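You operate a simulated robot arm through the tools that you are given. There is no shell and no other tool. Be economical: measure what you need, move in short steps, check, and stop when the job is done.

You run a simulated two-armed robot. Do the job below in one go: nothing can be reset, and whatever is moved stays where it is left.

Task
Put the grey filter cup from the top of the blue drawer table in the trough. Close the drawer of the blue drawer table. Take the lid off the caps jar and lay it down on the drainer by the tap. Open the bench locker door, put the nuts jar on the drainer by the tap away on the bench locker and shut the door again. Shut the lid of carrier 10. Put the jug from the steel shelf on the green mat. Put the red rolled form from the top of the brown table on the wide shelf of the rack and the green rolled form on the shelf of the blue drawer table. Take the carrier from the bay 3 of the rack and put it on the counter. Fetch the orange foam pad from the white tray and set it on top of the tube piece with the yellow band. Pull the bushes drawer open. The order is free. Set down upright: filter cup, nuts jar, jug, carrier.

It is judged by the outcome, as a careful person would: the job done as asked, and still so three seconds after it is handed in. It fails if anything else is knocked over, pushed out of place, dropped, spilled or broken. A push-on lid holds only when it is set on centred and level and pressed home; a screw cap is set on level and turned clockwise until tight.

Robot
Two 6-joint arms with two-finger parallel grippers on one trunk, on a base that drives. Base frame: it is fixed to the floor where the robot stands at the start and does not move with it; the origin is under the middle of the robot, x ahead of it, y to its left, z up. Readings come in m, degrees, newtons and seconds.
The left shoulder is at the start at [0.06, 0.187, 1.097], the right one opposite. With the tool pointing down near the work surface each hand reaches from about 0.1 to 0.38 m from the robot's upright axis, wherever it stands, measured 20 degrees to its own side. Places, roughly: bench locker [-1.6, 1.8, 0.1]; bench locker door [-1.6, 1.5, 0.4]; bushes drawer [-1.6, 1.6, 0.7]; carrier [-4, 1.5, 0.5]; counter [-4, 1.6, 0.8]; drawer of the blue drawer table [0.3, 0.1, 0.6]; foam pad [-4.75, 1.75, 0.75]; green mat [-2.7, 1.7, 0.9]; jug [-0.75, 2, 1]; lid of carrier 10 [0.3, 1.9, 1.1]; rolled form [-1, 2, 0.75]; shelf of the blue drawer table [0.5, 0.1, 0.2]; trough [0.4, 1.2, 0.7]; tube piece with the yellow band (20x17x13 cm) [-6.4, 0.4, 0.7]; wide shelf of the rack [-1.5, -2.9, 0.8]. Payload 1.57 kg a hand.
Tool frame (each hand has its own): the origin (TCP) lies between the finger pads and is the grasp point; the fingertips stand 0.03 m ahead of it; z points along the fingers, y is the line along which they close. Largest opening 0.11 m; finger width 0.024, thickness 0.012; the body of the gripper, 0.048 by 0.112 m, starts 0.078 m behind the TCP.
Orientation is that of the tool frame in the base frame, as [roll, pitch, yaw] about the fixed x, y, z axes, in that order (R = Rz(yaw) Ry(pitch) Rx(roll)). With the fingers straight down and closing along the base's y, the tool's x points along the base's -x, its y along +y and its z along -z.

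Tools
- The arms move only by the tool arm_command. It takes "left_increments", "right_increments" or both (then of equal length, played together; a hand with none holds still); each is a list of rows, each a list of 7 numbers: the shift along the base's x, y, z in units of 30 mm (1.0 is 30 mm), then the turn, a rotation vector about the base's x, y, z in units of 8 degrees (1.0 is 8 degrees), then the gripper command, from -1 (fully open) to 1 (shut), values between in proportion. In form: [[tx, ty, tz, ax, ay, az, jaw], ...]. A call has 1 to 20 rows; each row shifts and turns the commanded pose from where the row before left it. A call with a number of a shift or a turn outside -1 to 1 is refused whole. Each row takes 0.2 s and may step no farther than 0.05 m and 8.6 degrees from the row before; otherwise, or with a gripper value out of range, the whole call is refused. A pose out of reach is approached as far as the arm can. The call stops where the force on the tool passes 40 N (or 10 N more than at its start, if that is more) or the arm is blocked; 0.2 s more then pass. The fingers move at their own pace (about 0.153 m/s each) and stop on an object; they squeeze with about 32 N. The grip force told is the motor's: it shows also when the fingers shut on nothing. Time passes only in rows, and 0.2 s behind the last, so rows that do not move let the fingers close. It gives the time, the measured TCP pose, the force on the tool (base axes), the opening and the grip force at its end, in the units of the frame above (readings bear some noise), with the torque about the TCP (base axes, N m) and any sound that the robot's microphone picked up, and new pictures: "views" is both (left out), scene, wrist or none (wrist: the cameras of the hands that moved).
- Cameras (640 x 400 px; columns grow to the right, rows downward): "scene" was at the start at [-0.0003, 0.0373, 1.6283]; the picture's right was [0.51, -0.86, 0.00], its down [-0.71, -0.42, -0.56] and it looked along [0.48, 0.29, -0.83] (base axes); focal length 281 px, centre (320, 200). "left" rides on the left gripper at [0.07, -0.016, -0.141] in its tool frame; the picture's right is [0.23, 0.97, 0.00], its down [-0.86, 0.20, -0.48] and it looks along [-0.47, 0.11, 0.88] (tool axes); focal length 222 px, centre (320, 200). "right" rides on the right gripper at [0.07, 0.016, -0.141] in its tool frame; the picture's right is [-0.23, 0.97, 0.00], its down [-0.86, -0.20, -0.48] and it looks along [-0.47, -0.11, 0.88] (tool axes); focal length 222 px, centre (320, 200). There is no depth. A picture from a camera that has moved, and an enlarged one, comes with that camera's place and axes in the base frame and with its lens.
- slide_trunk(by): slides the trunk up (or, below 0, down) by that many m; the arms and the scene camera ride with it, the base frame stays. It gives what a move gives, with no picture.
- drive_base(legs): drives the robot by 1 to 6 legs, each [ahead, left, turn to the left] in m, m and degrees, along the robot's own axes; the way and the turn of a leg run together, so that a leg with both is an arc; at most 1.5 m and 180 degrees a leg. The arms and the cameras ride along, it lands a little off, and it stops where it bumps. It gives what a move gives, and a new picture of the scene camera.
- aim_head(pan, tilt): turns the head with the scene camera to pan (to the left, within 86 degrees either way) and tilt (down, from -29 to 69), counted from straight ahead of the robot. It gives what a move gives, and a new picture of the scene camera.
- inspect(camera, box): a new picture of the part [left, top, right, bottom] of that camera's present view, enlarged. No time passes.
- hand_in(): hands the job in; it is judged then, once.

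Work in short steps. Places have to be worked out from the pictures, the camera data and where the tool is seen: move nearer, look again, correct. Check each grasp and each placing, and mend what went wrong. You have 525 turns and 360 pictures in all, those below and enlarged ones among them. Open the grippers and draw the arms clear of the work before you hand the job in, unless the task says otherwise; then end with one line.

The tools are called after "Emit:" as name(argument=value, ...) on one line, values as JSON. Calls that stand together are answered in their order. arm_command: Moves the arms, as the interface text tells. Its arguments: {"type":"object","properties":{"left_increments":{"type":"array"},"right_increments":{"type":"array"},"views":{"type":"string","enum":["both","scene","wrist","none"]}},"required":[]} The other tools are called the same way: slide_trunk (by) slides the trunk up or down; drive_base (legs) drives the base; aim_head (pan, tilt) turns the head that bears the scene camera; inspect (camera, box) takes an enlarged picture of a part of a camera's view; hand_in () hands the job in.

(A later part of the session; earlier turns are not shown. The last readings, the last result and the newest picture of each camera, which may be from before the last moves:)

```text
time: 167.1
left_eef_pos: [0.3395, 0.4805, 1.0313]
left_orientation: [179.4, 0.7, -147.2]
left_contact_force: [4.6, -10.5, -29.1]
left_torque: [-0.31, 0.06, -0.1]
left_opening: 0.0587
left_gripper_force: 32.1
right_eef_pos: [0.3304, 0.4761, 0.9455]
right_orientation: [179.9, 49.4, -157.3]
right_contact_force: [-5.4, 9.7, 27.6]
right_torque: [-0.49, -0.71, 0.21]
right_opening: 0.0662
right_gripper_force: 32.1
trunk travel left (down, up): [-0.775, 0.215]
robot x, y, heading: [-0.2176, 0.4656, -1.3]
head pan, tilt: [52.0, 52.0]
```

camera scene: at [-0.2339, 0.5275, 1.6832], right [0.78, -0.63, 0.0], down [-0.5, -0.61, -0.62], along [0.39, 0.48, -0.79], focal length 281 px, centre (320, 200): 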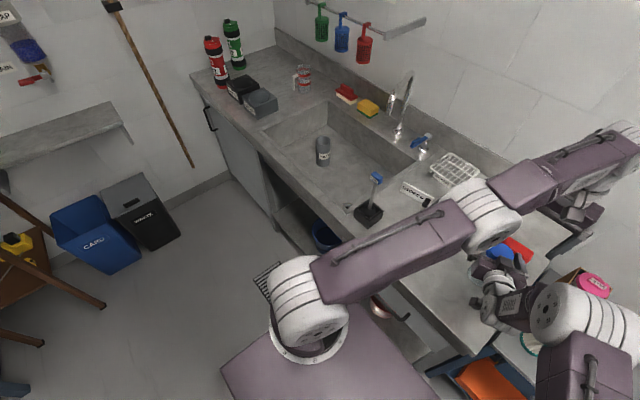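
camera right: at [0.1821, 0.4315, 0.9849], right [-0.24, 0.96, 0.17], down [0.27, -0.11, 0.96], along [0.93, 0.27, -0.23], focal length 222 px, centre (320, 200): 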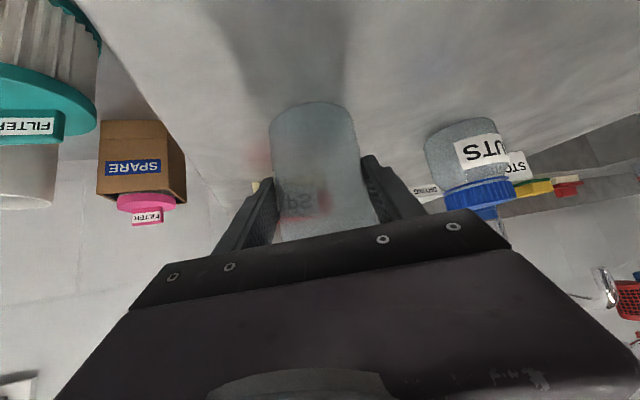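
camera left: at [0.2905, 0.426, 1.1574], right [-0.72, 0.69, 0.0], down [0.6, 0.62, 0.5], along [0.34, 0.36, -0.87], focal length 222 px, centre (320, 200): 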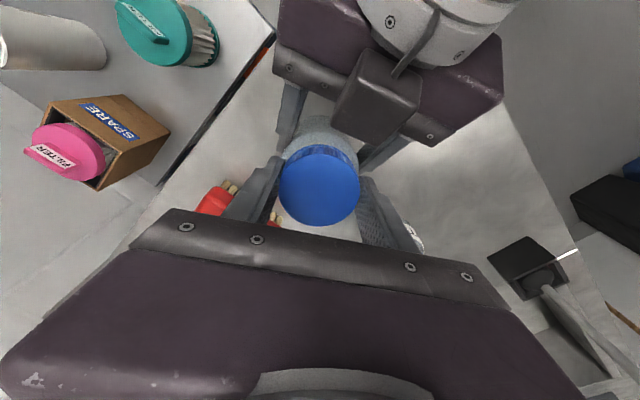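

Still threaded. I go back down and continue with 56° cycles.

Emit:
arm_command(left_increments=[[0, 0, -0.4, 0, 0, 0, 1], [0, 0, 0, 0, 0, 0, -0.4], [0, 0, 0, 0, 0, 0, -0.4], [0, 0, 0, 0, 0, -1, -0.4], [0, 0, 0, 0, 0, -1, -0.4], [0, 0, 0, 0, 0, -1, -0.4], [0, 0, 0, 0, 0, -1, -0.4], [0, 0, 0, 0, 0, -1, -0.4], [0, 0, 0, 0, 0, -1, -0.4], [0, 0, 0, 0, 0, 0, 1], [0, 0, 0, 0, 0, 0, 1], [0, 0, 0, 0, 0, 1, 1], [0, 0, 0, 0, 0, 1, 1], [0, 0, 0, 0, 0, 1, 1], [0, 0, 0, 0, 0, 1, 1], [0, 0, 0, 0, 0, 1, 1], [0, 0, 0, 0, 0, 1, 1]], views="none")

Emit:
arm_command(left_increments=[[0, 0, 0, 0, 0, 0, -0.4], [0, 0, 0, 0, 0, 0, -0.4], [0, 0, 0, 0, 0, -1, -0.4], [0, 0, 0, 0, 0, -1, -0.4], [0, 0, 0, 0, 0, -1, -0.4], [0, 0, 0, 0, 0, -1, -0.4], [0, 0, 0, 0, 0, -1, -0.4], [0, 0, 0, 0, 0, -1, -0.4], [0, 0, 0, 0, 0, -1, -0.4], [0, 0, 0, 0, 0, 0, 1], [0, 0, 0, 0, 0, 0, 1], [0, 0, 0, 0, 0, 1, 1], [0, 0, 0, 0, 0, 1, 1], [0, 0, 0, 0, 0, 1, 1], [0, 0, 0, 0, 0, 1, 1], [0, 0, 0, 0, 0, 1, 1], [0, 0, 0, 0, 0, 1, 1], [0, 0, 0, 0, 0, 1, 1]], views="none")

Emit:
arm_command(left_increments=[[0, 0, 0, 0, 0, 0, -0.4], [0, 0, 0, 0, 0, 0, -0.4], [0, 0, 0, 0, 0, -1, -0.4], [0, 0, 0, 0, 0, -1, -0.4], [0, 0, 0, 0, 0, -1, -0.4], [0, 0, 0, 0, 0, -1, -0.4], [0, 0, 0, 0, 0, -1, -0.4], [0, 0, 0, 0, 0, -1, -0.4], [0, 0, 0, 0, 0, -1, -0.4], [0, 0, 0, 0, 0, 0, 1], [0, 0, 0, 0, 0, 0, 1], [0, 0, 0, 0, 0, 1, 1], [0, 0, 0, 0, 0, 1, 1], [0, 0, 0, 0, 0, 1, 1], [0, 0, 0, 0, 0, 1, 1], [0, 0, 0, 0, 0, 1, 1], [0, 0, 0, 0, 0, 1, 1], [0, 0, 0, 0, 0, 1, 1]], views="none")

```text
time: 170.7
left_eef_pos: [0.3401, 0.4811, 1.0199]
left_orientation: [179.4, 1.0, -147.1]
left_contact_force: [0.8, -1.0, -0.2]
left_torque: [-0.03, -0.04, -0.01]
left_opening: 0.0587
left_gripper_force: 31.9
right_eef_pos: [0.3303, 0.4752, 0.9446]
right_orientation: [179.8, 48.8, -157.3]
right_contact_force: [-0.2, 0.6, -0.3]
right_torque: [-0.07, -0.02, 0.03]
right_opening: 0.0662
right_gripper_force: 32.1
trunk travel left (down, up): [-0.775, 0.215]
robot x, y, heading: [-0.2177, 0.4672, -1.5]
head pan, tilt: [52.0, 52.0]
```

```text
time: 174.5
left_eef_pos: [0.3405, 0.4816, 1.0205]
left_orientation: [179.6, 1.1, -147.2]
left_contact_force: [7.9, -2.4, -0.1]
left_torque: [-0.03, -0.15, -0.14]
left_opening: 0.0583
left_gripper_force: 31.9
right_eef_pos: [0.3291, 0.4751, 0.9424]
right_orientation: [179.7, 48.7, -157.3]
right_contact_force: [-7.0, 3.1, -1.2]
right_torque: [-0.17, -0.44, 0.18]
right_opening: 0.0663
right_gripper_force: 31.8
trunk travel left (down, up): [-0.775, 0.215]
robot x, y, heading: [-0.2194, 0.4649, -1.3]
head pan, tilt: [52.0, 52.0]
```

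```text
time: 178.3
left_eef_pos: [0.3409, 0.4802, 1.0192]
left_orientation: [179.6, 1.0, -147.1]
left_contact_force: [3.3, -0.7, 0.5]
left_torque: [-0.05, -0.07, -0.04]
left_opening: 0.0584
left_gripper_force: 31.7
right_eef_pos: [0.3283, 0.4758, 0.9439]
right_orientation: [179.8, 48.6, -157.3]
right_contact_force: [-3.1, 0.8, -1.4]
right_torque: [-0.06, -0.18, 0.1]
right_opening: 0.0663
right_gripper_force: 31.7
trunk travel left (down, up): [-0.775, 0.215]
robot x, y, heading: [-0.2173, 0.4702, -1.5]
head pan, tilt: [52.0, 52.0]
```

About 300° turned. Test lift again.

Emit:
arm_command(left_increments=[[0, 0, 0.15, 0, 0, 0, 1], [0, 0, 0.15, 0, 0, 0, 1], [0, 0, 0.2, 0, 0, 0, 1]], views="none")

```text
time: 179.1
left_eef_pos: [0.3384, 0.4816, 1.0355]
left_orientation: [179.4, 0.9, -147.2]
left_contact_force: [0.1, 0.0, 0.0]
left_torque: [-0.01, -0.06, -0.01]
left_opening: 0.0584
left_gripper_force: 31.8
right_eef_pos: [0.3293, 0.475, 0.9452]
right_orientation: [179.8, 48.8, -157.5]
right_contact_force: [-0.6, 0.5, -2.2]
right_torque: [-0.03, 0.05, -0.01]
right_opening: 0.0659
right_gripper_force: 32.2
trunk travel left (down, up): [-0.775, 0.215]
robot x, y, heading: [-0.2216, 0.4645, -1.4]
head pan, tilt: [52.0, 52.0]
```

The lid is free. Raise it, release and withdraw the right hand from the jar.

Emit:
arm_command(left_increments=[[0, 0, 0.8, 0, 0, 0, 1], [0, 0, 0.8, 0, 0, 0, 1], [0, 0, 0.8, 0, 0, 0, 1], [0, 0, 0.8, 0, 0, 0, 1], [0, 0, 0, 0, 0, 0, 1], [0, 0, 0, 0, 0, 0, 1], [0, 0, 0, 0, 0, 0, 1], [0, 0, 0, 0, 0, 0, 1], [0, 0, 0, 0, 0, 0, 1], [0, 0, 0, 0, 0, 0, 1], [0, 0, 0, 0, 0, 0, 1], [0, 0, 0, 0, 0, 0, 1]], right_increments=[[0, 0, 0, 0, 0, 0, 1], [0, 0, 0, 0, 0, 0, 1], [0, 0, 0, 0, 0, 0, -1], [0, 0, 0, 0, 0, 0, -1], [0, 0, 0, 0, 0, 0, -1], [-0.6, -0.25, 0.55, 0, 0, 0, -1], [-0.6, -0.25, 0.55, 0, 0, 0, -1], [-0.6, -0.25, 0.55, 0, 0, 0, -1], [-0.6, -0.25, 0.55, 0, 0, 0, -1], [-0.5, -0.7, 0.55, 0, 0, 0, -1], [0, -0.7, 0.9, 0, 0, 0, -1], [0, -0.7, 0.9, 0, 0, 0, -1]], views="wrist")

```text
time: 181.7
left_eef_pos: [0.339, 0.4812, 1.1314]
left_orientation: [179.5, 1.1, -147.1]
left_contact_force: [-0.2, -0.3, 0.4]
left_torque: [0.01, -0.05, -0.02]
left_opening: 0.0584
left_gripper_force: 31.9
right_eef_pos: [0.2414, 0.3814, 1.0812]
right_orientation: [179.8, 48.9, -157.4]
right_contact_force: [-0.2, -0.5, -0.3]
right_torque: [0.0, 0.0, 0.0]
right_opening: 0.11
right_gripper_force: 0.1
trunk travel left (down, up): [-0.775, 0.215]
robot x, y, heading: [-0.2171, 0.466, -1.2]
head pan, tilt: [52.0, 52.0]
camera right: at [0.0941, 0.3377, 1.122], right [-0.24, 0.96, 0.17], down [0.26, -0.11, 0.96], along [0.93, 0.27, -0.23], focal length 222 px, centre (320, 200)
camera left: at [0.2887, 0.4266, 1.2713], right [-0.72, 0.7, 0.0], down [0.61, 0.62, 0.5], along [0.34, 0.36, -0.87], focal length 222 px, centre (320, 200)
```

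right: 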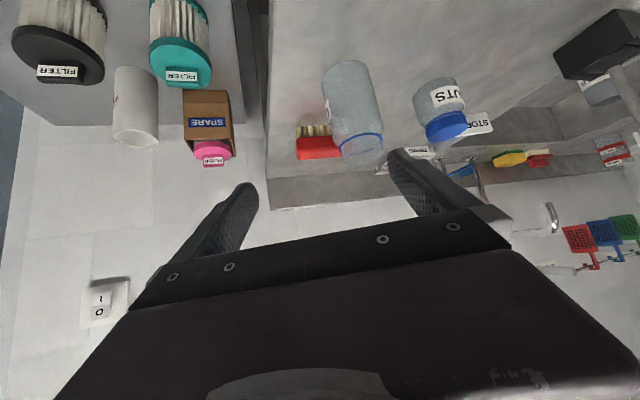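
left: 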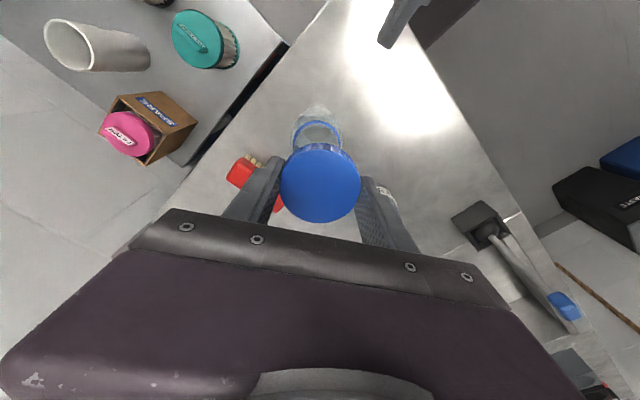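

Lid removed; jar stands. Lay the lid on clear drainer space at about (0.28,0.59).

Emit:
arm_command(left_increments=[[-0.5, 0.9, 0, 0, 0, 0, 1], [-0.5, 0.9, 0, 0, 0, 0, 1], [-0.5, 0.9, 0, 0, 0, 0, 1], [-0.5, 0.9, -0.8, 0, 0, 0, 1], [0, 0, -1, 0, 0, 0, 1], [0, 0, -1, 0, 0, 0, 1], [0, 0, -1, 0, 0, 0, 1], [0, 0, -1, 0, 0, 0, 1], [0, 0, -1, 0, 0, 0, 1]], views="wrist")

```text
time: 183.7
left_eef_pos: [0.2808, 0.5881, 0.9558]
left_orientation: [179.6, 1.0, -147.1]
left_contact_force: [-0.7, 0.0, -0.4]
left_torque: [0.03, 0.03, -0.04]
left_opening: 0.0583
left_gripper_force: 32.1
right_eef_pos: [0.2428, 0.3825, 1.0798]
right_orientation: [179.8, 48.8, -157.5]
right_contact_force: [0.2, 0.7, 0.5]
right_torque: [-0.01, -0.02, -0.02]
right_opening: 0.1099
right_gripper_force: 0.1
trunk travel left (down, up): [-0.775, 0.215]
robot x, y, heading: [-0.2216, 0.4648, -1.3]
head pan, tilt: [52.0, 52.0]
camera left: at [0.2311, 0.5335, 1.096], right [-0.72, 0.7, 0.0], down [0.61, 0.62, 0.5], along [0.34, 0.36, -0.87], focal length 222 px, centre (320, 200)
```

left: 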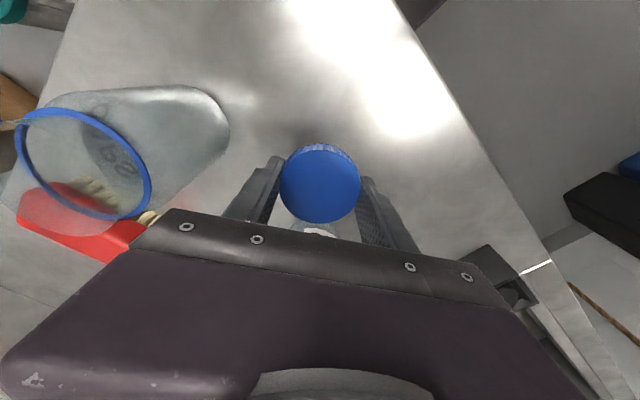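

Emit:
arm_command(left_increments=[[0, 0, -0.4, 0, 0, 0, 1], [0, 0, -0.3, 0, 0, 0, 1], [0, 0, -0.2, 0, 0, 0, 1], [0, 0, -0.2, 0, 0, 0, 1], [0, 0, -0.2, 0, 0, 0, 1], [0, 0, -0.2, 0, 0, 0, 1], [0, 0, -0.2, 0, 0, 0, 1]], views="none")

```text
time: 185.3
left_eef_pos: [0.2794, 0.5885, 0.9099]
left_orientation: [179.9, 1.4, -147.2]
left_contact_force: [-2.3, 4.4, 30.0]
left_torque: [-0.89, -0.2, -0.13]
left_opening: 0.0582
left_gripper_force: 31.6
right_eef_pos: [0.2388, 0.383, 1.0838]
right_orientation: [179.9, 49.0, -157.3]
right_contact_force: [0.0, -0.7, -0.2]
right_torque: [-0.02, 0.0, 0.0]
right_opening: 0.1101
right_gripper_force: 0.1
trunk travel left (down, up): [-0.775, 0.215]
robot x, y, heading: [-0.2208, 0.4705, -1.1]
head pan, tilt: [52.0, 52.0]
```

Contact with the bench (30 N). Relieve, open, and rise.

Emit:
arm_command(left_increments=[[0, 0, 0.15, 0, 0, 0, 1], [0, 0, 0, 0, 0, 0, -0.4], [0, 0, 0, 0, 0, 0, -0.4], [0, 0, 0.8, 0, 0, 0, -0.4], [0, 0, 1, 0, 0, 0, -1], [0, 0, 1, 0, 0, 0, -1], [0, 0, 1, 0, 0, 0, -1], [0, 0, 1, 0, 0, -1, -1], [0, 0, 1, 0, 0, -1, -1], [0, 0, 1, 0, 0, -1, -1], [0, 0, 1, 0, 0, -1, -1]], views="wrist")

```text
time: 187.7
left_eef_pos: [0.2802, 0.5871, 1.1457]
left_orientation: [179.6, 1.0, -179.4]
left_contact_force: [-0.2, -0.5, 0.9]
left_torque: [0.01, -0.01, -0.03]
left_opening: 0.1103
left_gripper_force: 0.1
right_eef_pos: [0.2414, 0.3823, 1.0806]
right_orientation: [179.8, 48.7, -157.4]
right_contact_force: [-0.2, 0.1, 0.2]
right_torque: [0.0, 0.02, 0.01]
right_opening: 0.1099
right_gripper_force: 0.0
trunk travel left (down, up): [-0.775, 0.215]
robot x, y, heading: [-0.2176, 0.4669, -1.5]
head pan, tilt: [52.0, 52.0]
camera left: at [0.209, 0.5685, 1.2844], right [-0.24, 0.97, 0.0], down [0.84, 0.21, 0.5], along [0.48, 0.12, -0.87], focal length 222 px, centre (320, 200)
```

left: 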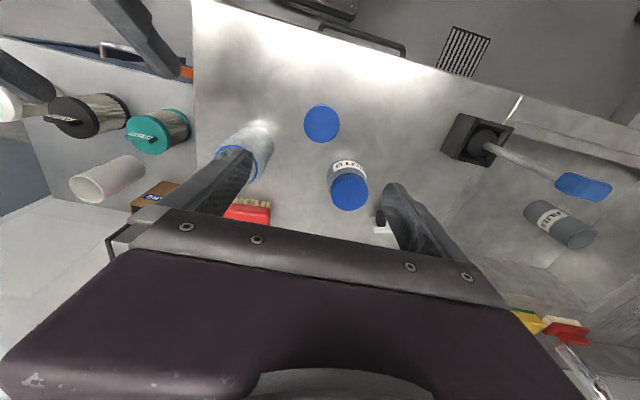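

The lid lies flat. Now the nuts jar (≈(0.356,0.655)): move the left hand above and part-way down.

Emit:
arm_command(left_increments=[[0.85, 0.75, 0, 0, 0, 0, -1], [0.85, 0.75, 0, 0, 0, 0, -1], [0.85, 0.75, 0, 0, 0, 0, -1], [0, 0, -0.9, 0, 0, 0, -1], [0, 0, -0.9, 0, 0, 0, -1], [0, 0, -0.9, 0, 0, 0, -1]], views="wrist")

```text
time: 189.1
left_eef_pos: [0.3578, 0.6574, 1.063]
left_orientation: [179.6, 1.0, -179.2]
left_contact_force: [0.4, 0.2, 0.3]
left_torque: [0.0, 0.0, -0.02]
left_opening: 0.1103
left_gripper_force: 0.0
right_eef_pos: [0.2422, 0.3824, 1.0805]
right_orientation: [179.8, 48.7, -157.4]
right_contact_force: [-0.2, -0.1, 0.6]
right_torque: [0.02, -0.01, -0.02]
right_opening: 0.1101
right_gripper_force: 0.0
trunk travel left (down, up): [-0.775, 0.215]
robot x, y, heading: [-0.2195, 0.4661, -1.3]
head pan, tilt: [52.0, 52.0]
camera left: at [0.2881, 0.6387, 1.2032], right [-0.24, 0.97, 0.0], down [0.84, 0.21, 0.49], along [0.48, 0.12, -0.87], focal length 222 px, centre (320, 200)
```

left: 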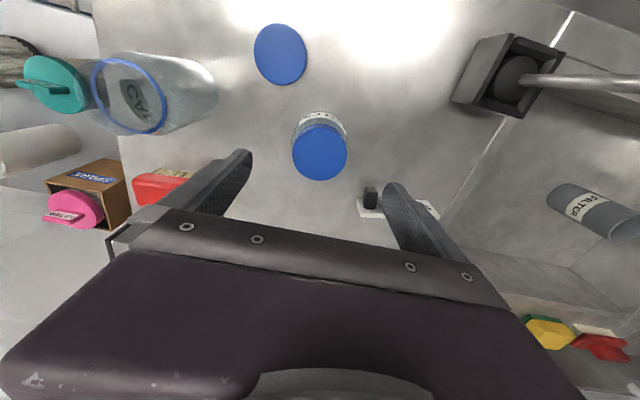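

Descend around the jar body and close.

Emit:
arm_command(left_increments=[[0.17, 0, -1, 0, 0, 0, -1], [0, 0, -1, 0, 0, 0, -1], [0, 0, -1, 0, 0, 0, -1], [0, 0, -0.8, 0, 0, 0, -1], [0, 0, -0.7, 0, 0, 0, -1], [0, 0, 0, 0, 0, 0, 1], [0, 0, 0, 0, 0, 0, 1], [0, 0, 0, 0, 0, 0, 1]], views="wrist")

```text
time: 190.9
left_eef_pos: [0.3635, 0.657, 0.9283]
left_orientation: [179.5, 1.0, -179.2]
left_contact_force: [0.5, -0.5, 0.7]
left_torque: [-0.05, 0.0, -0.01]
left_opening: 0.0711
left_gripper_force: 32.1
right_eef_pos: [0.243, 0.3828, 1.0808]
right_orientation: [179.9, 48.8, -157.5]
right_contact_force: [-0.3, -0.1, -0.2]
right_torque: [0.02, 0.01, -0.02]
right_opening: 0.1103
right_gripper_force: 0.0
trunk travel left (down, up): [-0.775, 0.215]
robot x, y, heading: [-0.222, 0.4685, -1.5]
head pan, tilt: [52.0, 52.0]
camera left: at [0.2926, 0.6378, 1.0679], right [-0.24, 0.97, 0.0], down [0.84, 0.21, 0.5], along [0.48, 0.12, -0.87], focal length 222 px, centre (320, 200)
```

left: 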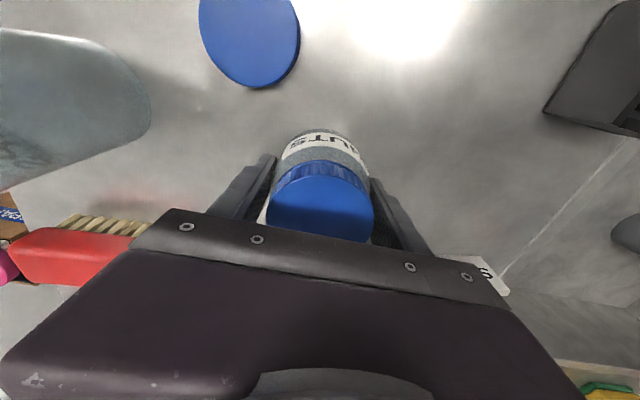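

Gripped. Lift the jar clear and draw it back, then drive toward the workbench with the locker.

Emit:
arm_command(left_increments=[[0, 0, 1, 0, 0, 0, 1], [0, 0, 1, 0, 0, 0, 1], [0, 0, 1, 0, 0, 0, 1], [0, 0, 1, 0, 0, 0, 1], [0, 0, 1, 0, 0, 0, 1], [0, 0, 1, 0, 0, 0, 1], [-1, 0, 0, 0, 0, 0, 1], [-1, 0, 0, 0, 0, 0, 1], [-1, 0, 0, 0, 0, 0, 1], [-1, 0, 0, 0, 0, 0, 1], [-1, 0, 0, 0, 0, 0, 1]], views="none")

Emit:
aim_head(pan=0, tilt=30)

Emit:
drive_base(legs=[[-0.3, 0, 0], [0, 0, 91.3], [0, 1.1, 0]])

```text
time: 193.3
left_eef_pos: [0.2112, 0.6576, 1.1092]
left_orientation: [179.5, 1.1, -179.2]
left_contact_force: [-0.7, 0.2, -1.4]
left_torque: [0.03, -0.01, -0.01]
left_opening: 0.0714
left_gripper_force: 32.4
right_eef_pos: [0.2402, 0.3819, 1.0802]
right_orientation: [179.9, 48.8, -157.4]
right_contact_force: [0.2, -0.6, 0.2]
right_torque: [-0.02, -0.04, 0.01]
right_opening: 0.11
right_gripper_force: 0.1
trunk travel left (down, up): [-0.775, 0.215]
robot x, y, heading: [-0.2198, 0.4708, -1.3]
head pan, tilt: [52.0, 52.0]
```

```text
time: 194.5
left_eef_pos: [0.2129, 0.657, 1.1091]
left_orientation: [179.5, 0.9, -179.1]
left_contact_force: [-0.8, 0.2, -0.9]
left_torque: [0.0, -0.04, -0.01]
left_opening: 0.0714
left_gripper_force: 31.6
right_eef_pos: [0.2417, 0.3825, 1.0801]
right_orientation: [179.8, 48.8, -157.4]
right_contact_force: [-0.1, 0.3, 0.7]
right_torque: [-0.01, -0.01, 0.0]
right_opening: 0.1102
right_gripper_force: 0.1
trunk travel left (down, up): [-0.775, 0.215]
robot x, y, heading: [-0.2202, 0.4724, -1.3]
head pan, tilt: [0.0, 30.0]
camera scene: at [-0.1908, 0.4675, 1.7154], right [-0.02, -1.0, 0.0], down [-0.5, 0.01, -0.87], along [0.87, -0.02, -0.5], focal length 281 px, centre (320, 200)
```

scene: 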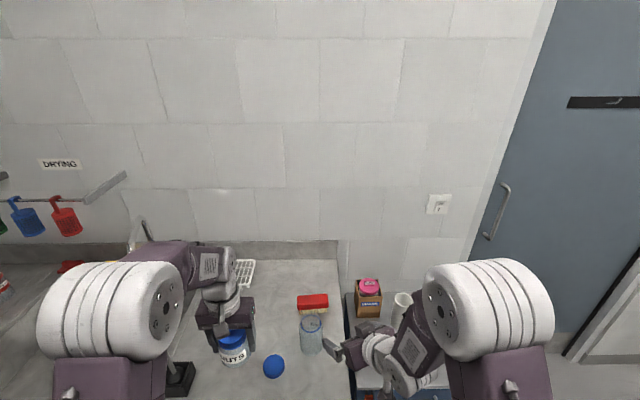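

```text
time: 205.6
left_eef_pos: [-1.8158, 0.8618, 1.1103]
left_orientation: [179.5, 1.0, -85.8]
left_contact_force: [0.0, -0.1, -0.5]
left_torque: [0.02, -0.03, -0.02]
left_opening: 0.0712
left_gripper_force: 32.2
right_eef_pos: [-1.5436, 0.9072, 1.0801]
right_orientation: [179.8, 48.7, -63.9]
right_contact_force: [0.0, -0.3, -0.3]
right_torque: [-0.02, 0.02, -0.04]
right_opening: 0.1102
right_gripper_force: 0.1
trunk travel left (down, up): [-0.775, 0.215]
robot x, y, heading: [-1.603, 0.4375, 92.1]
head pan, tilt: [0.0, 30.0]
camera scene: at [-1.6019, 0.4722, 1.7154], right [1.0, 0.04, 0.0], down [0.02, -0.5, -0.87], along [-0.03, 0.87, -0.5], focal length 281 px, centre (320, 200)
```

scene: 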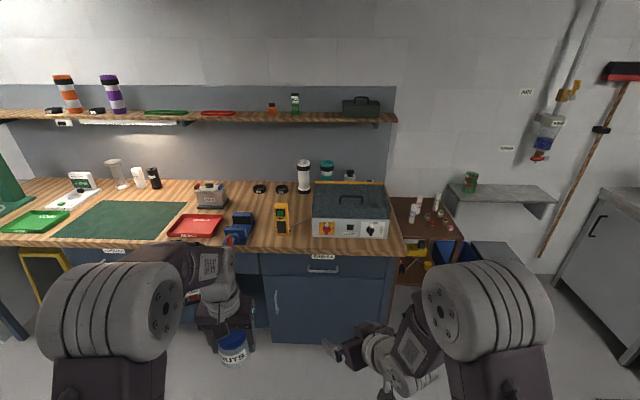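

Zoom on the locker front and the brown table.

Emit:
inspect(camera="scene", box=[240, 230, 400, 360])

Emit:
inspect(camera="scene", box=[380, 150, 560, 290])

```text
3.08 times, centred on (320, 295) of scene
camera zoom: at [-1.6019, 0.4722, 1.7154], right [1.0, 0.04, 0.0], down [0.02, -0.5, -0.87], along [-0.03, 0.87, -0.5], focal length 866 px, centre (320, -92)
```

zoom: 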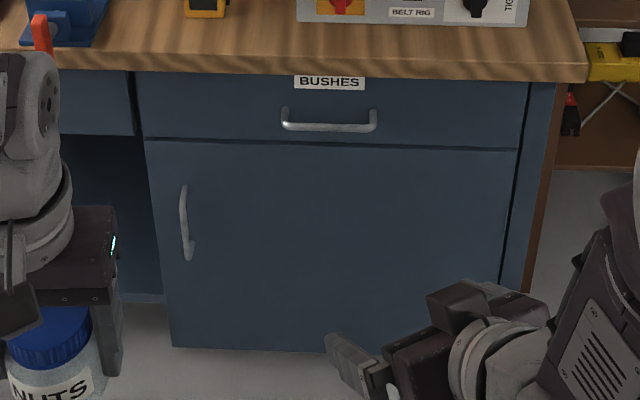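

```text
2.86 times, centred on (470, 220) of scene
camera zoom: at [-1.6019, 0.4722, 1.7154], right [1.0, 0.04, 0.0], down [0.02, -0.5, -0.87], along [-0.03, 0.87, -0.5], focal length 804 px, centre (-109, 143)
```

zoom: 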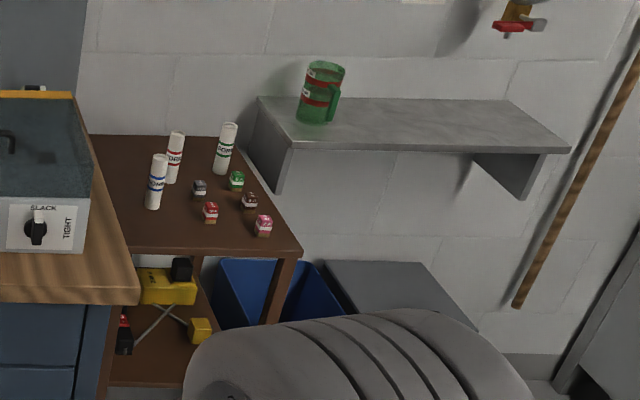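

Door hinge is at the right (+x), handle at ≈(-1.87,1.49,0.50); drawer handle ≈(-1.62,1.48,0.75). I shift left 0.4 m so the right hand faces the door handle, lower the trunk, retract the left hand with the jar, and level the right hand forward.

Emit:
drive_base(legs=[[0.1, 0.38, -2]])

Emit:
slide_trunk(by=-0.4)

Emit:
arm_command(right_increments=[[0, 0, 0, 0, 0, -0.9, -1], [0, 0, 0, 0, 0, -0.9, -1], [0, 0, 0, 0, 0, -0.8, -1], [0, 0.5, -0.5, 0.9, 0, 0, -1], [0, 0.5, -0.5, 0.9, 0, 0, -1], [0, 0.5, -0.5, 0.9, 0, 0, -1], [0, 0.5, -0.5, 0.9, 0, 0, -1]], left_increments=[[0, -0.5, 0.5, 0, 0, 0, 1], [0, -0.5, 0.5, 0, 0, 0, 1], [0, -0.5, 0.5, 0, 0, 0, 1], [0, -0.5, 0.5, 0, 0, 0, 1], [0, -0.5, 0.5, 0, 0, 0, 1], [0, -0.5, 0.5, 0, 0, 0, 1], [0, 0, 0, 0, 0, 0, 1]], views="both")

```text
time: 208.1
left_eef_pos: [-2.1816, 0.9611, 1.1094]
left_orientation: [179.5, 1.1, -87.8]
left_contact_force: [0.5, 0.0, -1.0]
left_torque: [0.01, -0.03, 0.03]
left_opening: 0.0711
left_gripper_force: 32.5
right_eef_pos: [-1.9074, 0.9952, 1.0806]
right_orientation: [179.8, 48.9, -66.0]
right_contact_force: [-0.8, -0.8, 0.1]
right_torque: [-0.02, -0.01, 0.05]
right_opening: 0.1102
right_gripper_force: 0.0
trunk travel left (down, up): [-0.775, 0.215]
robot x, y, heading: [-1.9827, 0.5318, 90.4]
head pan, tilt: [0.0, 30.0]
camera scene: at [-1.983, 0.5637, 1.7154], right [1.0, 0.0, 0.0], down [0.0, -0.5, -0.87], along [0.0, 0.87, -0.5], focal length 281 px, centre (320, 200)
```

scene: 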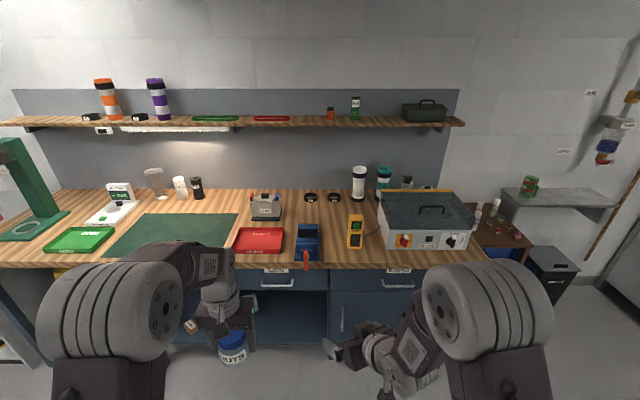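

```text
time: 211.9
left_eef_pos: [-2.1825, 0.9604, 0.7095]
left_orientation: [179.7, 1.0, -87.7]
left_contact_force: [0.4, 0.2, -1.3]
left_torque: [-0.01, -0.02, 0.0]
left_opening: 0.0712
left_gripper_force: 32.2
right_eef_pos: [-1.9099, 0.9975, 0.6802]
right_orientation: [179.8, 48.8, -66.0]
right_contact_force: [0.2, 0.1, 0.3]
right_torque: [-0.01, 0.0, 0.01]
right_opening: 0.1098
right_gripper_force: 0.0
trunk travel left (down, up): [-0.375, 0.615]
robot x, y, heading: [-1.9841, 0.5356, 90.1]
head pan, tilt: [0.0, 30.0]
```

```text
time: 213.5
left_eef_pos: [-2.1832, 0.8716, 0.7977]
left_orientation: [179.6, 1.0, -87.8]
left_contact_force: [-0.5, -1.0, -0.8]
left_torque: [-0.02, -0.01, -0.02]
left_opening: 0.0712
left_gripper_force: 32.0
right_eef_pos: [-1.9497, 1.177, 0.7169]
right_orientation: [-173.5, 76.2, -80.8]
right_contact_force: [-0.4, 1.1, 0.3]
right_torque: [-0.03, 0.04, -0.02]
right_opening: 0.1098
right_gripper_force: 0.0
right hand out of reach, approached as far as the arm can: row 5, 6, 7
trunk travel left (down, up): [-0.375, 0.615]
robot x, y, heading: [-1.9864, 0.5321, 90.2]
head pan, tilt: [0.0, 30.0]
camera scene: at [-1.9845, 0.5651, 1.3154], right [1.0, 0.0, 0.0], down [0.0, -0.5, -0.87], along [0.0, 0.87, -0.5], focal length 281 px, centre (320, 200)
camera right: at [-1.9578, 1.0228, 0.6824], right [-0.98, 0.0, 0.19], down [0.19, -0.25, 0.95], along [0.05, 0.97, 0.25], focal length 222 px, centre (320, 200)
camera left: at [-2.1626, 0.8, 0.9379], right [-0.96, -0.26, 0.0], down [-0.23, 0.84, 0.49], along [-0.13, 0.48, -0.87], focal length 222 px, centre (320, 200)
```

scene: 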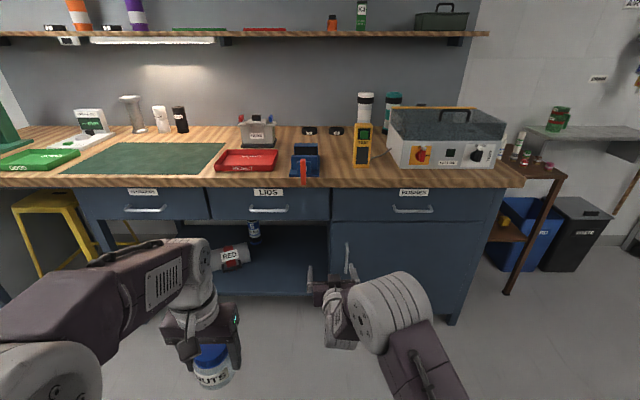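
right: 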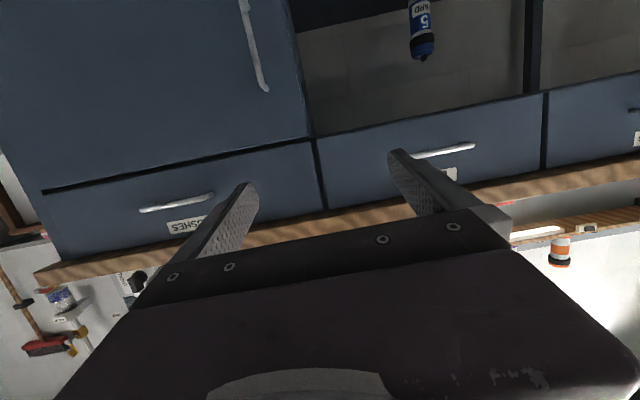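
left: 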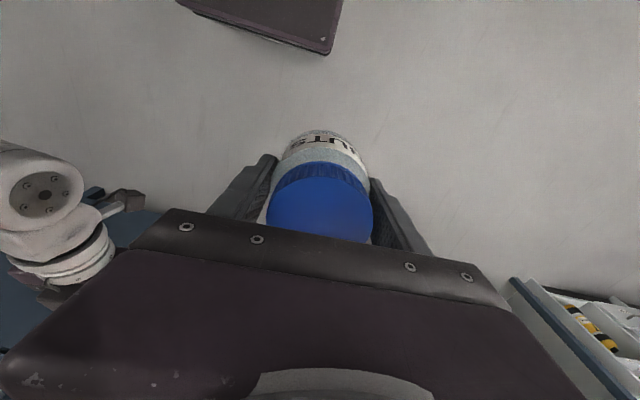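

Handle ≈(-1.873,1.465,0.49). Drive ahead 0.12, then bring the right hand down in front of the handle.

Emit:
drive_base(legs=[[0.12, 0, 0]])

Emit:
arm_command(right_increments=[[0.4, 0, -1, 0, 0, -0.3, -1], [0.4, 0, -1, 0, 0, -0.3, -1], [0.4, 0, -1, 0, 0, -0.3, -1], [0.4, 0.3, -1, 0, 0, -0.2, -1], [0.4, 0.3, -1, 0, 0, 0, -1], [0.4, 0.3, -1, 0, 0, 0, -1], [0.2, 0.3, -1, 0, 0, 0, -1], [0, 0.3, -0.5, 0, 0, 0, -1]], views="wrist")

```text
time: 214.8
left_eef_pos: [-2.1829, 0.9946, 0.7973]
left_orientation: [179.7, 0.9, -87.8]
left_contact_force: [-0.2, -0.4, -0.7]
left_torque: [0.01, 0.02, 0.02]
left_opening: 0.0713
left_gripper_force: 31.8
right_eef_pos: [-1.9498, 1.2984, 0.716]
right_orientation: [-173.7, 76.1, -80.8]
right_contact_force: [-0.2, 0.2, 0.2]
right_torque: [0.01, 0.01, 0.01]
right_opening: 0.11
right_gripper_force: 0.2
trunk travel left (down, up): [-0.375, 0.615]
robot x, y, heading: [-1.9879, 0.65, 89.9]
head pan, tilt: [0.0, 30.0]
camera scene: at [-1.9846, 0.6872, 1.3154], right [1.0, 0.0, 0.0], down [0.0, -0.5, -0.87], along [0.0, 0.87, -0.5], focal length 281 px, centre (320, 200)
```

scene: 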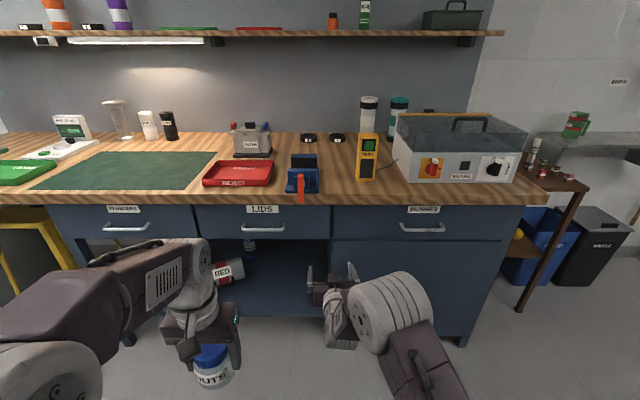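

```text
time: 216.6
left_eef_pos: [-2.1834, 0.9934, 0.7981]
left_orientation: [179.5, 1.1, -87.8]
left_contact_force: [-0.2, 0.3, -0.7]
left_torque: [0.01, 0.01, -0.02]
left_opening: 0.0711
left_gripper_force: 32.3
right_eef_pos: [-1.8822, 1.3806, 0.506]
right_orientation: [-173.7, 76.2, -89.7]
right_contact_force: [-0.5, -0.9, 0.0]
right_torque: [-0.02, 0.02, 0.0]
right_opening: 0.11
right_gripper_force: 0.1
right hand out of reach, approached as far as the arm can: row 1, 2, 3
trunk travel left (down, up): [-0.375, 0.615]
robot x, y, heading: [-1.9835, 0.6544, 90.2]
head pan, tilt: [0.0, 30.0]
camera right: at [-1.9125, 1.2292, 0.4725], right [-0.97, 0.15, 0.2], down [0.15, -0.28, 0.95], along [0.2, 0.95, 0.25], focal length 222 px, centre (320, 200)
```

right: 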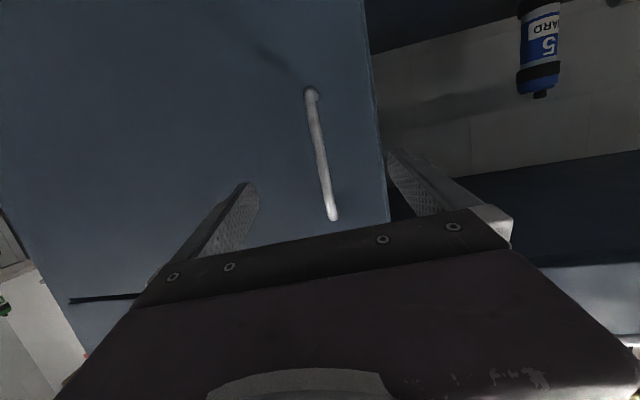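

The handle is centred between the fingers. Advance 7 cm and close.

Emit:
arm_command(right_increments=[[0.1, 0.8, -0.2, 0, 0, 0, -1], [0.1, 0.8, -0.2, 0, 0, 0, -1], [0, 0.7, 0, 0, 0, 0, -1], [0, 0, 0, 0, 0, 0, 1], [0, 0, 0, 0, 0, 0, 1], [0, 0, 0, 0, 0, 0, 1], [0, 0, 0, 0, 0, 0, 1]], views="wrist")

```text
time: 218.2
left_eef_pos: [-2.1835, 0.9941, 0.7968]
left_orientation: [179.6, 1.1, -88.0]
left_contact_force: [0.3, 0.1, -0.6]
left_torque: [-0.02, 0.02, -0.01]
left_opening: 0.0712
left_gripper_force: 31.7
right_eef_pos: [-1.8875, 1.4028, 0.5182]
right_orientation: [-173.6, 76.1, -89.7]
right_contact_force: [-0.8, 0.2, -0.5]
right_torque: [-0.04, -0.02, -0.03]
right_opening: 0.0001
right_gripper_force: 21.5
right hand out of reach, approached as far as the arm can: row 1, 2, 3
trunk travel left (down, up): [-0.375, 0.615]
robot x, y, heading: [-1.983, 0.6577, 89.9]
head pan, tilt: [0.0, 30.0]
camera right: at [-1.9189, 1.2512, 0.4838], right [-0.97, 0.15, 0.2], down [0.15, -0.28, 0.95], along [0.2, 0.95, 0.25], focal length 222 px, centre (320, 200)
```

right: 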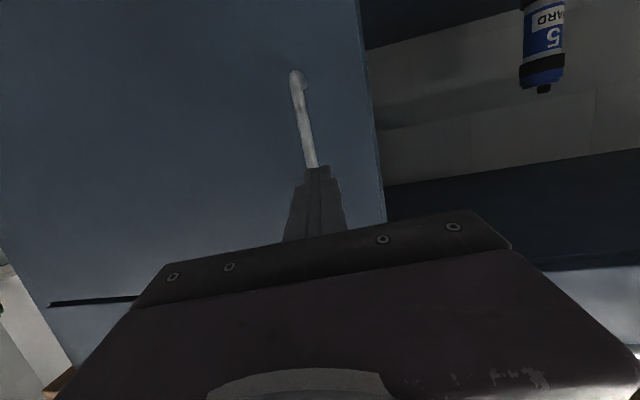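

Out of reach by a few cm. Open, drive ahead 0.1 m, then re-approach.

Emit:
arm_command(right_increments=[[0, -0.5, 0, 0, 0, 0, -1], [0, -0.5, -0.3, 0, 0, 0, -1], [0, -0.5, -0.3, 0, 0, 0, -1], [0, -0.5, -0.3, 0, 0, 0, -1]], views="none")

Emit:
drive_base(legs=[[0.1, 0, 0]])

```text
time: 219.2
left_eef_pos: [-2.1853, 0.9934, 0.7977]
left_orientation: [179.5, 1.0, -87.9]
left_contact_force: [0.0, 0.1, -1.2]
left_torque: [0.01, 0.01, -0.02]
left_opening: 0.0713
left_gripper_force: 32.4
right_eef_pos: [-1.8888, 1.3431, 0.4908]
right_orientation: [-173.7, 76.1, -89.7]
right_contact_force: [0.5, -0.1, 0.6]
right_torque: [0.03, 0.01, 0.0]
right_opening: 0.11
right_gripper_force: 0.0
trunk travel left (down, up): [-0.375, 0.615]
robot x, y, heading: [-1.984, 0.6517, 90.2]
head pan, tilt: [0.0, 30.0]
```

```text
time: 220.3
left_eef_pos: [-2.1828, 1.0925, 0.7973]
left_orientation: [179.6, 1.0, -87.8]
left_contact_force: [-0.1, 0.1, -0.3]
left_torque: [-0.03, 0.0, -0.04]
left_opening: 0.0708
left_gripper_force: 31.7
right_eef_pos: [-1.8884, 1.443, 0.4904]
right_orientation: [-173.7, 76.1, -89.7]
right_contact_force: [0.1, 0.2, -0.4]
right_torque: [0.03, 0.01, 0.02]
right_opening: 0.1101
right_gripper_force: 0.2
trunk travel left (down, up): [-0.375, 0.615]
robot x, y, heading: [-1.9832, 0.7542, 90.2]
head pan, tilt: [0.0, 30.0]
camera scene: at [-1.9848, 0.7858, 1.3154], right [1.0, 0.0, 0.0], down [0.0, -0.5, -0.87], along [0.0, 0.87, -0.5], focal length 281 px, centre (320, 200)
```

scene: 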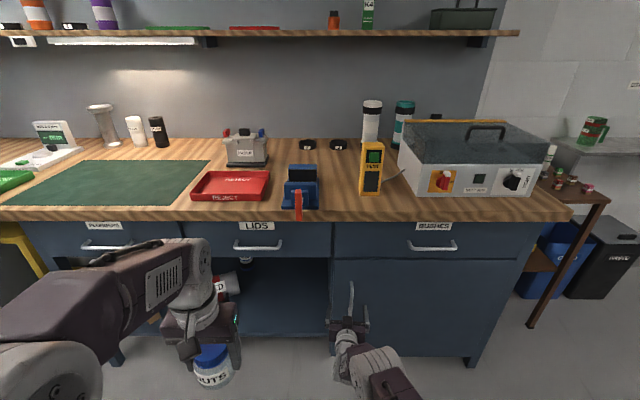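

Hand is at the handle now; close and read the opening.

Emit:
arm_command(right_increments=[[0.3, 0.4, 0, 0, 0, 0, -1], [0, 0, 0, 0, 0, 0, 1], [0, 0, 0, 0, 0, 0, 1], [0, 0, 0, 0, 0, 0, 1], [0, 0, 0, 0, 0, 0, 1]], views="wrist")

```text
time: 221.5
left_eef_pos: [-2.1813, 1.0923, 0.7994]
left_orientation: [179.4, 1.2, -88.0]
left_contact_force: [0.1, 0.0, -0.5]
left_torque: [0.0, -0.02, 0.01]
left_opening: 0.0716
left_gripper_force: 32.3
right_eef_pos: [-1.8755, 1.4527, 0.4912]
right_orientation: [-174.5, 76.2, -91.0]
right_contact_force: [26.2, -1.5, 2.9]
right_torque: [0.18, 0.61, -0.55]
right_opening: 0.0121
right_gripper_force: 29.5
trunk travel left (down, up): [-0.375, 0.615]
robot x, y, heading: [-1.9836, 0.7526, 90.0]
head pan, tilt: [0.0, 30.0]
camera right: at [-1.9067, 1.3012, 0.4567], right [-0.97, 0.16, 0.2], down [0.15, -0.28, 0.95], along [0.21, 0.95, 0.25], focal length 222 px, centre (320, 200)
```

right: 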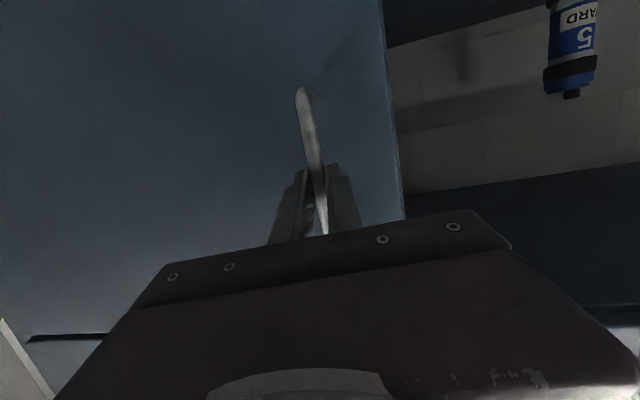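

Handle gripped. Pull the door along its arc (first ~17 cm).

Emit:
arm_command(right_increments=[[0.2, -0.4, 0, 0, 0, 0, 1], [0.1, -0.7, 0, 0, 0, 0, 1], [0.05, -0.7, 0, 0, 0, 0.2, 1], [0.1, -0.7, 0, 0, 0, 0.2, 1], [0.13, -0.7, 0, 0, 0, 0.2, 1], [0.16, -0.7, 0, 0, 0, 0.2, 1], [0.2, -0.7, 0, 0, 0, 0.2, 1], [0.23, -0.7, 0, 0, 0, 0.2, 1]], views="wrist")

```text
time: 222.6
left_eef_pos: [-2.1841, 1.0925, 0.7986]
left_orientation: [179.6, 1.1, -87.9]
left_contact_force: [-0.4, -0.5, -0.9]
left_torque: [-0.06, -0.03, 0.0]
left_opening: 0.0711
left_gripper_force: 31.4
right_eef_pos: [-1.8732, 1.4414, 0.4859]
right_orientation: [-174.5, 77.4, -88.1]
right_contact_force: [2.7, 3.2, 8.6]
right_torque: [0.46, 0.77, -0.01]
right_opening: 0.0119
right_gripper_force: 29.5
right hand out of reach, approached as far as the arm can: row 2, 3, 4, 5
trunk travel left (down, up): [-0.375, 0.615]
robot x, y, heading: [-1.9821, 0.7524, 90.2]
head pan, tilt: [0.0, 30.0]
stopped in row 5 (right hand): the force on the tool passed its limit (the readings are from after the stop); the commanded pose is now the measured one
camera right: at [-1.8973, 1.2898, 0.4491], right [-0.97, 0.11, 0.2], down [0.16, -0.29, 0.94], along [0.16, 0.95, 0.27], focal length 222 px, centre (320, 200)
```

right: 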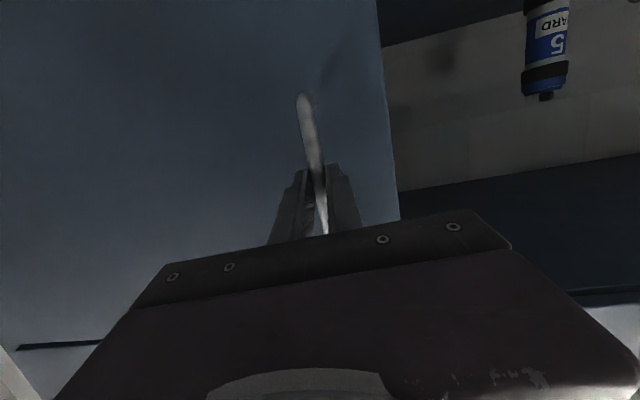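

The arm can't retract at this tilt; I pull with the base instead: back 0.16 m with a slight shift right.

Emit:
drive_base(legs=[[-0.08, -0.004, 0], [-0.08, -0.02, 0]])

```text
time: 223.7
left_eef_pos: [-2.1782, 1.0165, 0.7979]
left_orientation: [179.7, 1.1, -88.0]
left_contact_force: [0.0, 1.3, -1.2]
left_torque: [-0.02, -0.05, -0.02]
left_opening: 0.071
left_gripper_force: 31.6
right_eef_pos: [-1.8612, 1.3638, 0.4861]
right_orientation: [-175.5, 77.4, -89.9]
right_contact_force: [-0.4, 0.1, 5.2]
right_torque: [-0.26, 0.84, -0.01]
right_opening: 0.012
right_gripper_force: 29.2
trunk travel left (down, up): [-0.375, 0.615]
robot x, y, heading: [-1.9793, 0.6761, 90.0]
head pan, tilt: [0.0, 30.0]
stopped in leg 1: the force on the tool passed its limit (the readings are from after the stop); the commanded pose is now the measured one
camera scene: at [-1.9804, 0.7082, 1.3154], right [1.0, 0.0, 0.0], down [0.0, -0.5, -0.87], along [0.0, 0.87, -0.5], focal length 281 px, centre (320, 200)
```

scene: 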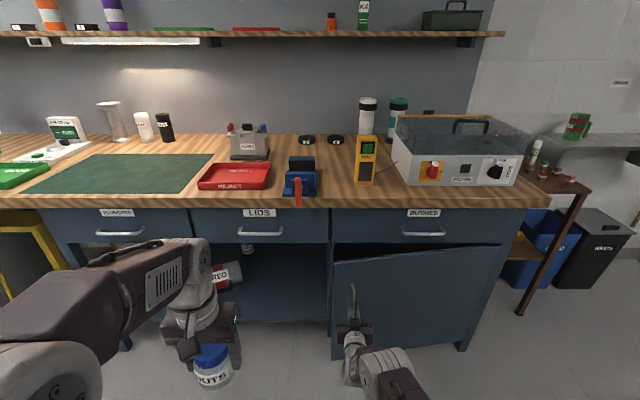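

The door opens. Continue along the arc.

Emit:
drive_base(legs=[[-0.09, -0.026, 0]])

Emit:
drive_base(legs=[[-0.085, -0.042, 0]])

```text
time: 224.8
left_eef_pos: [-2.1508, 0.9255, 0.7989]
left_orientation: [179.5, 1.1, -87.9]
left_contact_force: [1.5, 0.2, -1.3]
left_torque: [0.01, 0.01, -0.03]
left_opening: 0.0714
left_gripper_force: 31.6
right_eef_pos: [-1.8337, 1.2748, 0.4864]
right_orientation: [-175.7, 77.4, -90.3]
right_contact_force: [16.7, 5.5, 4.2]
right_torque: [0.39, 0.6, -0.34]
right_opening: 0.0122
right_gripper_force: 29.6
trunk travel left (down, up): [-0.375, 0.615]
robot x, y, heading: [-1.9516, 0.5874, 89.9]
head pan, tilt: [0.0, 30.0]
camera scene: at [-1.9517, 0.6173, 1.3154], right [1.0, 0.0, 0.0], down [0.0, -0.5, -0.87], along [0.0, 0.87, -0.5], focal length 281 px, centre (320, 200)
```

scene: 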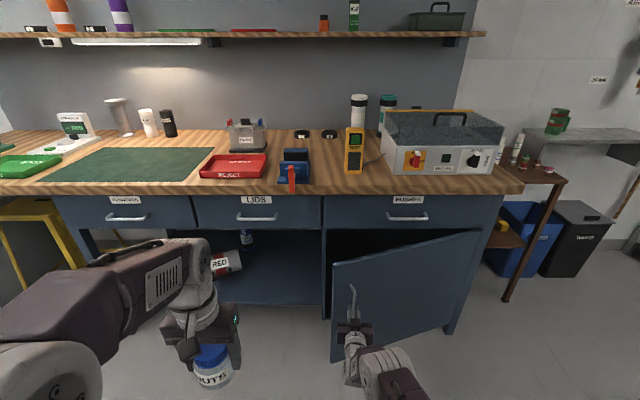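

```text
time: 226.0
left_eef_pos: [-2.1081, 0.8406, 0.7982]
left_orientation: [179.6, 0.9, -88.1]
left_contact_force: [1.0, 0.4, -0.3]
left_torque: [0.01, -0.02, 0.01]
left_opening: 0.0711
left_gripper_force: 32.0
right_eef_pos: [-1.788, 1.1901, 0.4862]
right_orientation: [-175.8, 77.4, -90.4]
right_contact_force: [9.9, 6.5, 0.3]
right_torque: [0.39, 0.62, -0.2]
right_opening: 0.0119
right_gripper_force: 29.4
trunk travel left (down, up): [-0.375, 0.615]
robot x, y, heading: [-1.9064, 0.503, 89.8]
head pan, tilt: [0.0, 30.0]
camera scene: at [-1.9089, 0.5321, 1.3154], right [1.0, 0.0, 0.0], down [0.0, -0.5, -0.87], along [0.0, 0.87, -0.5], focal length 281 px, centre (320, 200)
```

scene: 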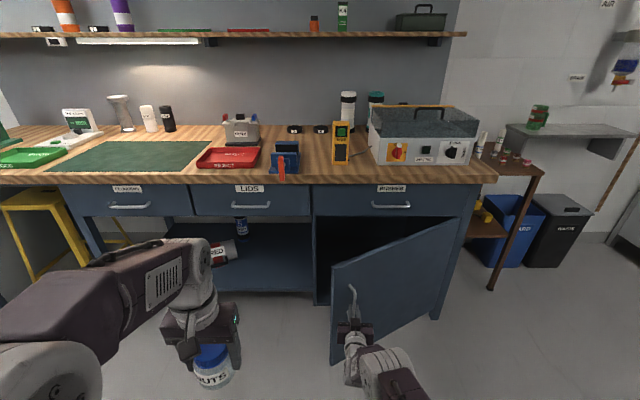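

Open 30°. Continue to about 50°.

Emit:
drive_base(legs=[[-0.078, -0.055, 0], [-0.067, -0.067, 0]])

```text
time: 227.8
left_eef_pos: [-1.9836, 0.6951, 0.7989]
left_orientation: [179.4, 1.0, -87.9]
left_contact_force: [0.2, -0.4, -0.6]
left_torque: [0.01, 0.02, 0.0]
left_opening: 0.0713
left_gripper_force: 32.5
right_eef_pos: [-1.6635, 1.0437, 0.4857]
right_orientation: [-175.9, 77.4, -90.8]
right_contact_force: [18.4, 23.6, 3.7]
right_torque: [0.16, 0.41, -0.39]
right_opening: 0.012
right_gripper_force: 28.9
trunk travel left (down, up): [-0.375, 0.615]
robot x, y, heading: [-1.7871, 0.3543, 89.8]
head pan, tilt: [0.0, 30.0]
camera scene: at [-1.7844, 0.3868, 1.3155], right [1.0, 0.0, 0.0], down [0.0, -0.5, -0.87], along [0.0, 0.87, -0.5], focal length 281 px, centre (320, 200)
```

scene: 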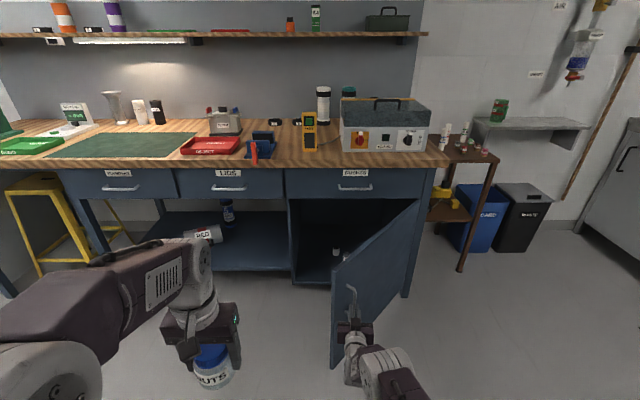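

Emit:
drive_base(legs=[[-0.06, -0.085, 0], [-0.04, -0.085, 0]])

```text
time: 228.8
left_eef_pos: [-1.9493, 0.6805, 0.7986]
left_orientation: [179.7, 1.1, -88.9]
left_contact_force: [-0.8, 0.5, -1.1]
left_torque: [-0.01, -0.04, 0.05]
left_opening: 0.0711
left_gripper_force: 31.5
right_eef_pos: [-1.6313, 1.0219, 0.4849]
right_orientation: [-174.7, 77.3, -89.4]
right_contact_force: [-4.6, -6.6, 5.1]
right_torque: [0.46, 0.83, 0.12]
right_opening: 0.0119
right_gripper_force: 29.0
trunk travel left (down, up): [-0.375, 0.615]
robot x, y, heading: [-1.7505, 0.3382, 89.3]
head pan, tilt: [0.0, 30.0]
stopped in leg 1: the force on the tool passed its limit (the readings are from after the stop); the commanded pose is now the measured one
camera scene: at [-1.7569, 0.3677, 1.3154], right [1.0, -0.02, 0.0], down [-0.01, -0.5, -0.87], along [0.02, 0.87, -0.5], focal length 281 px, centre (320, 200)
```

scene: 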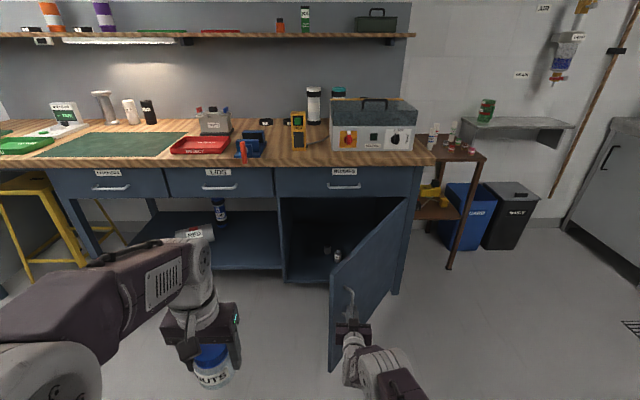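

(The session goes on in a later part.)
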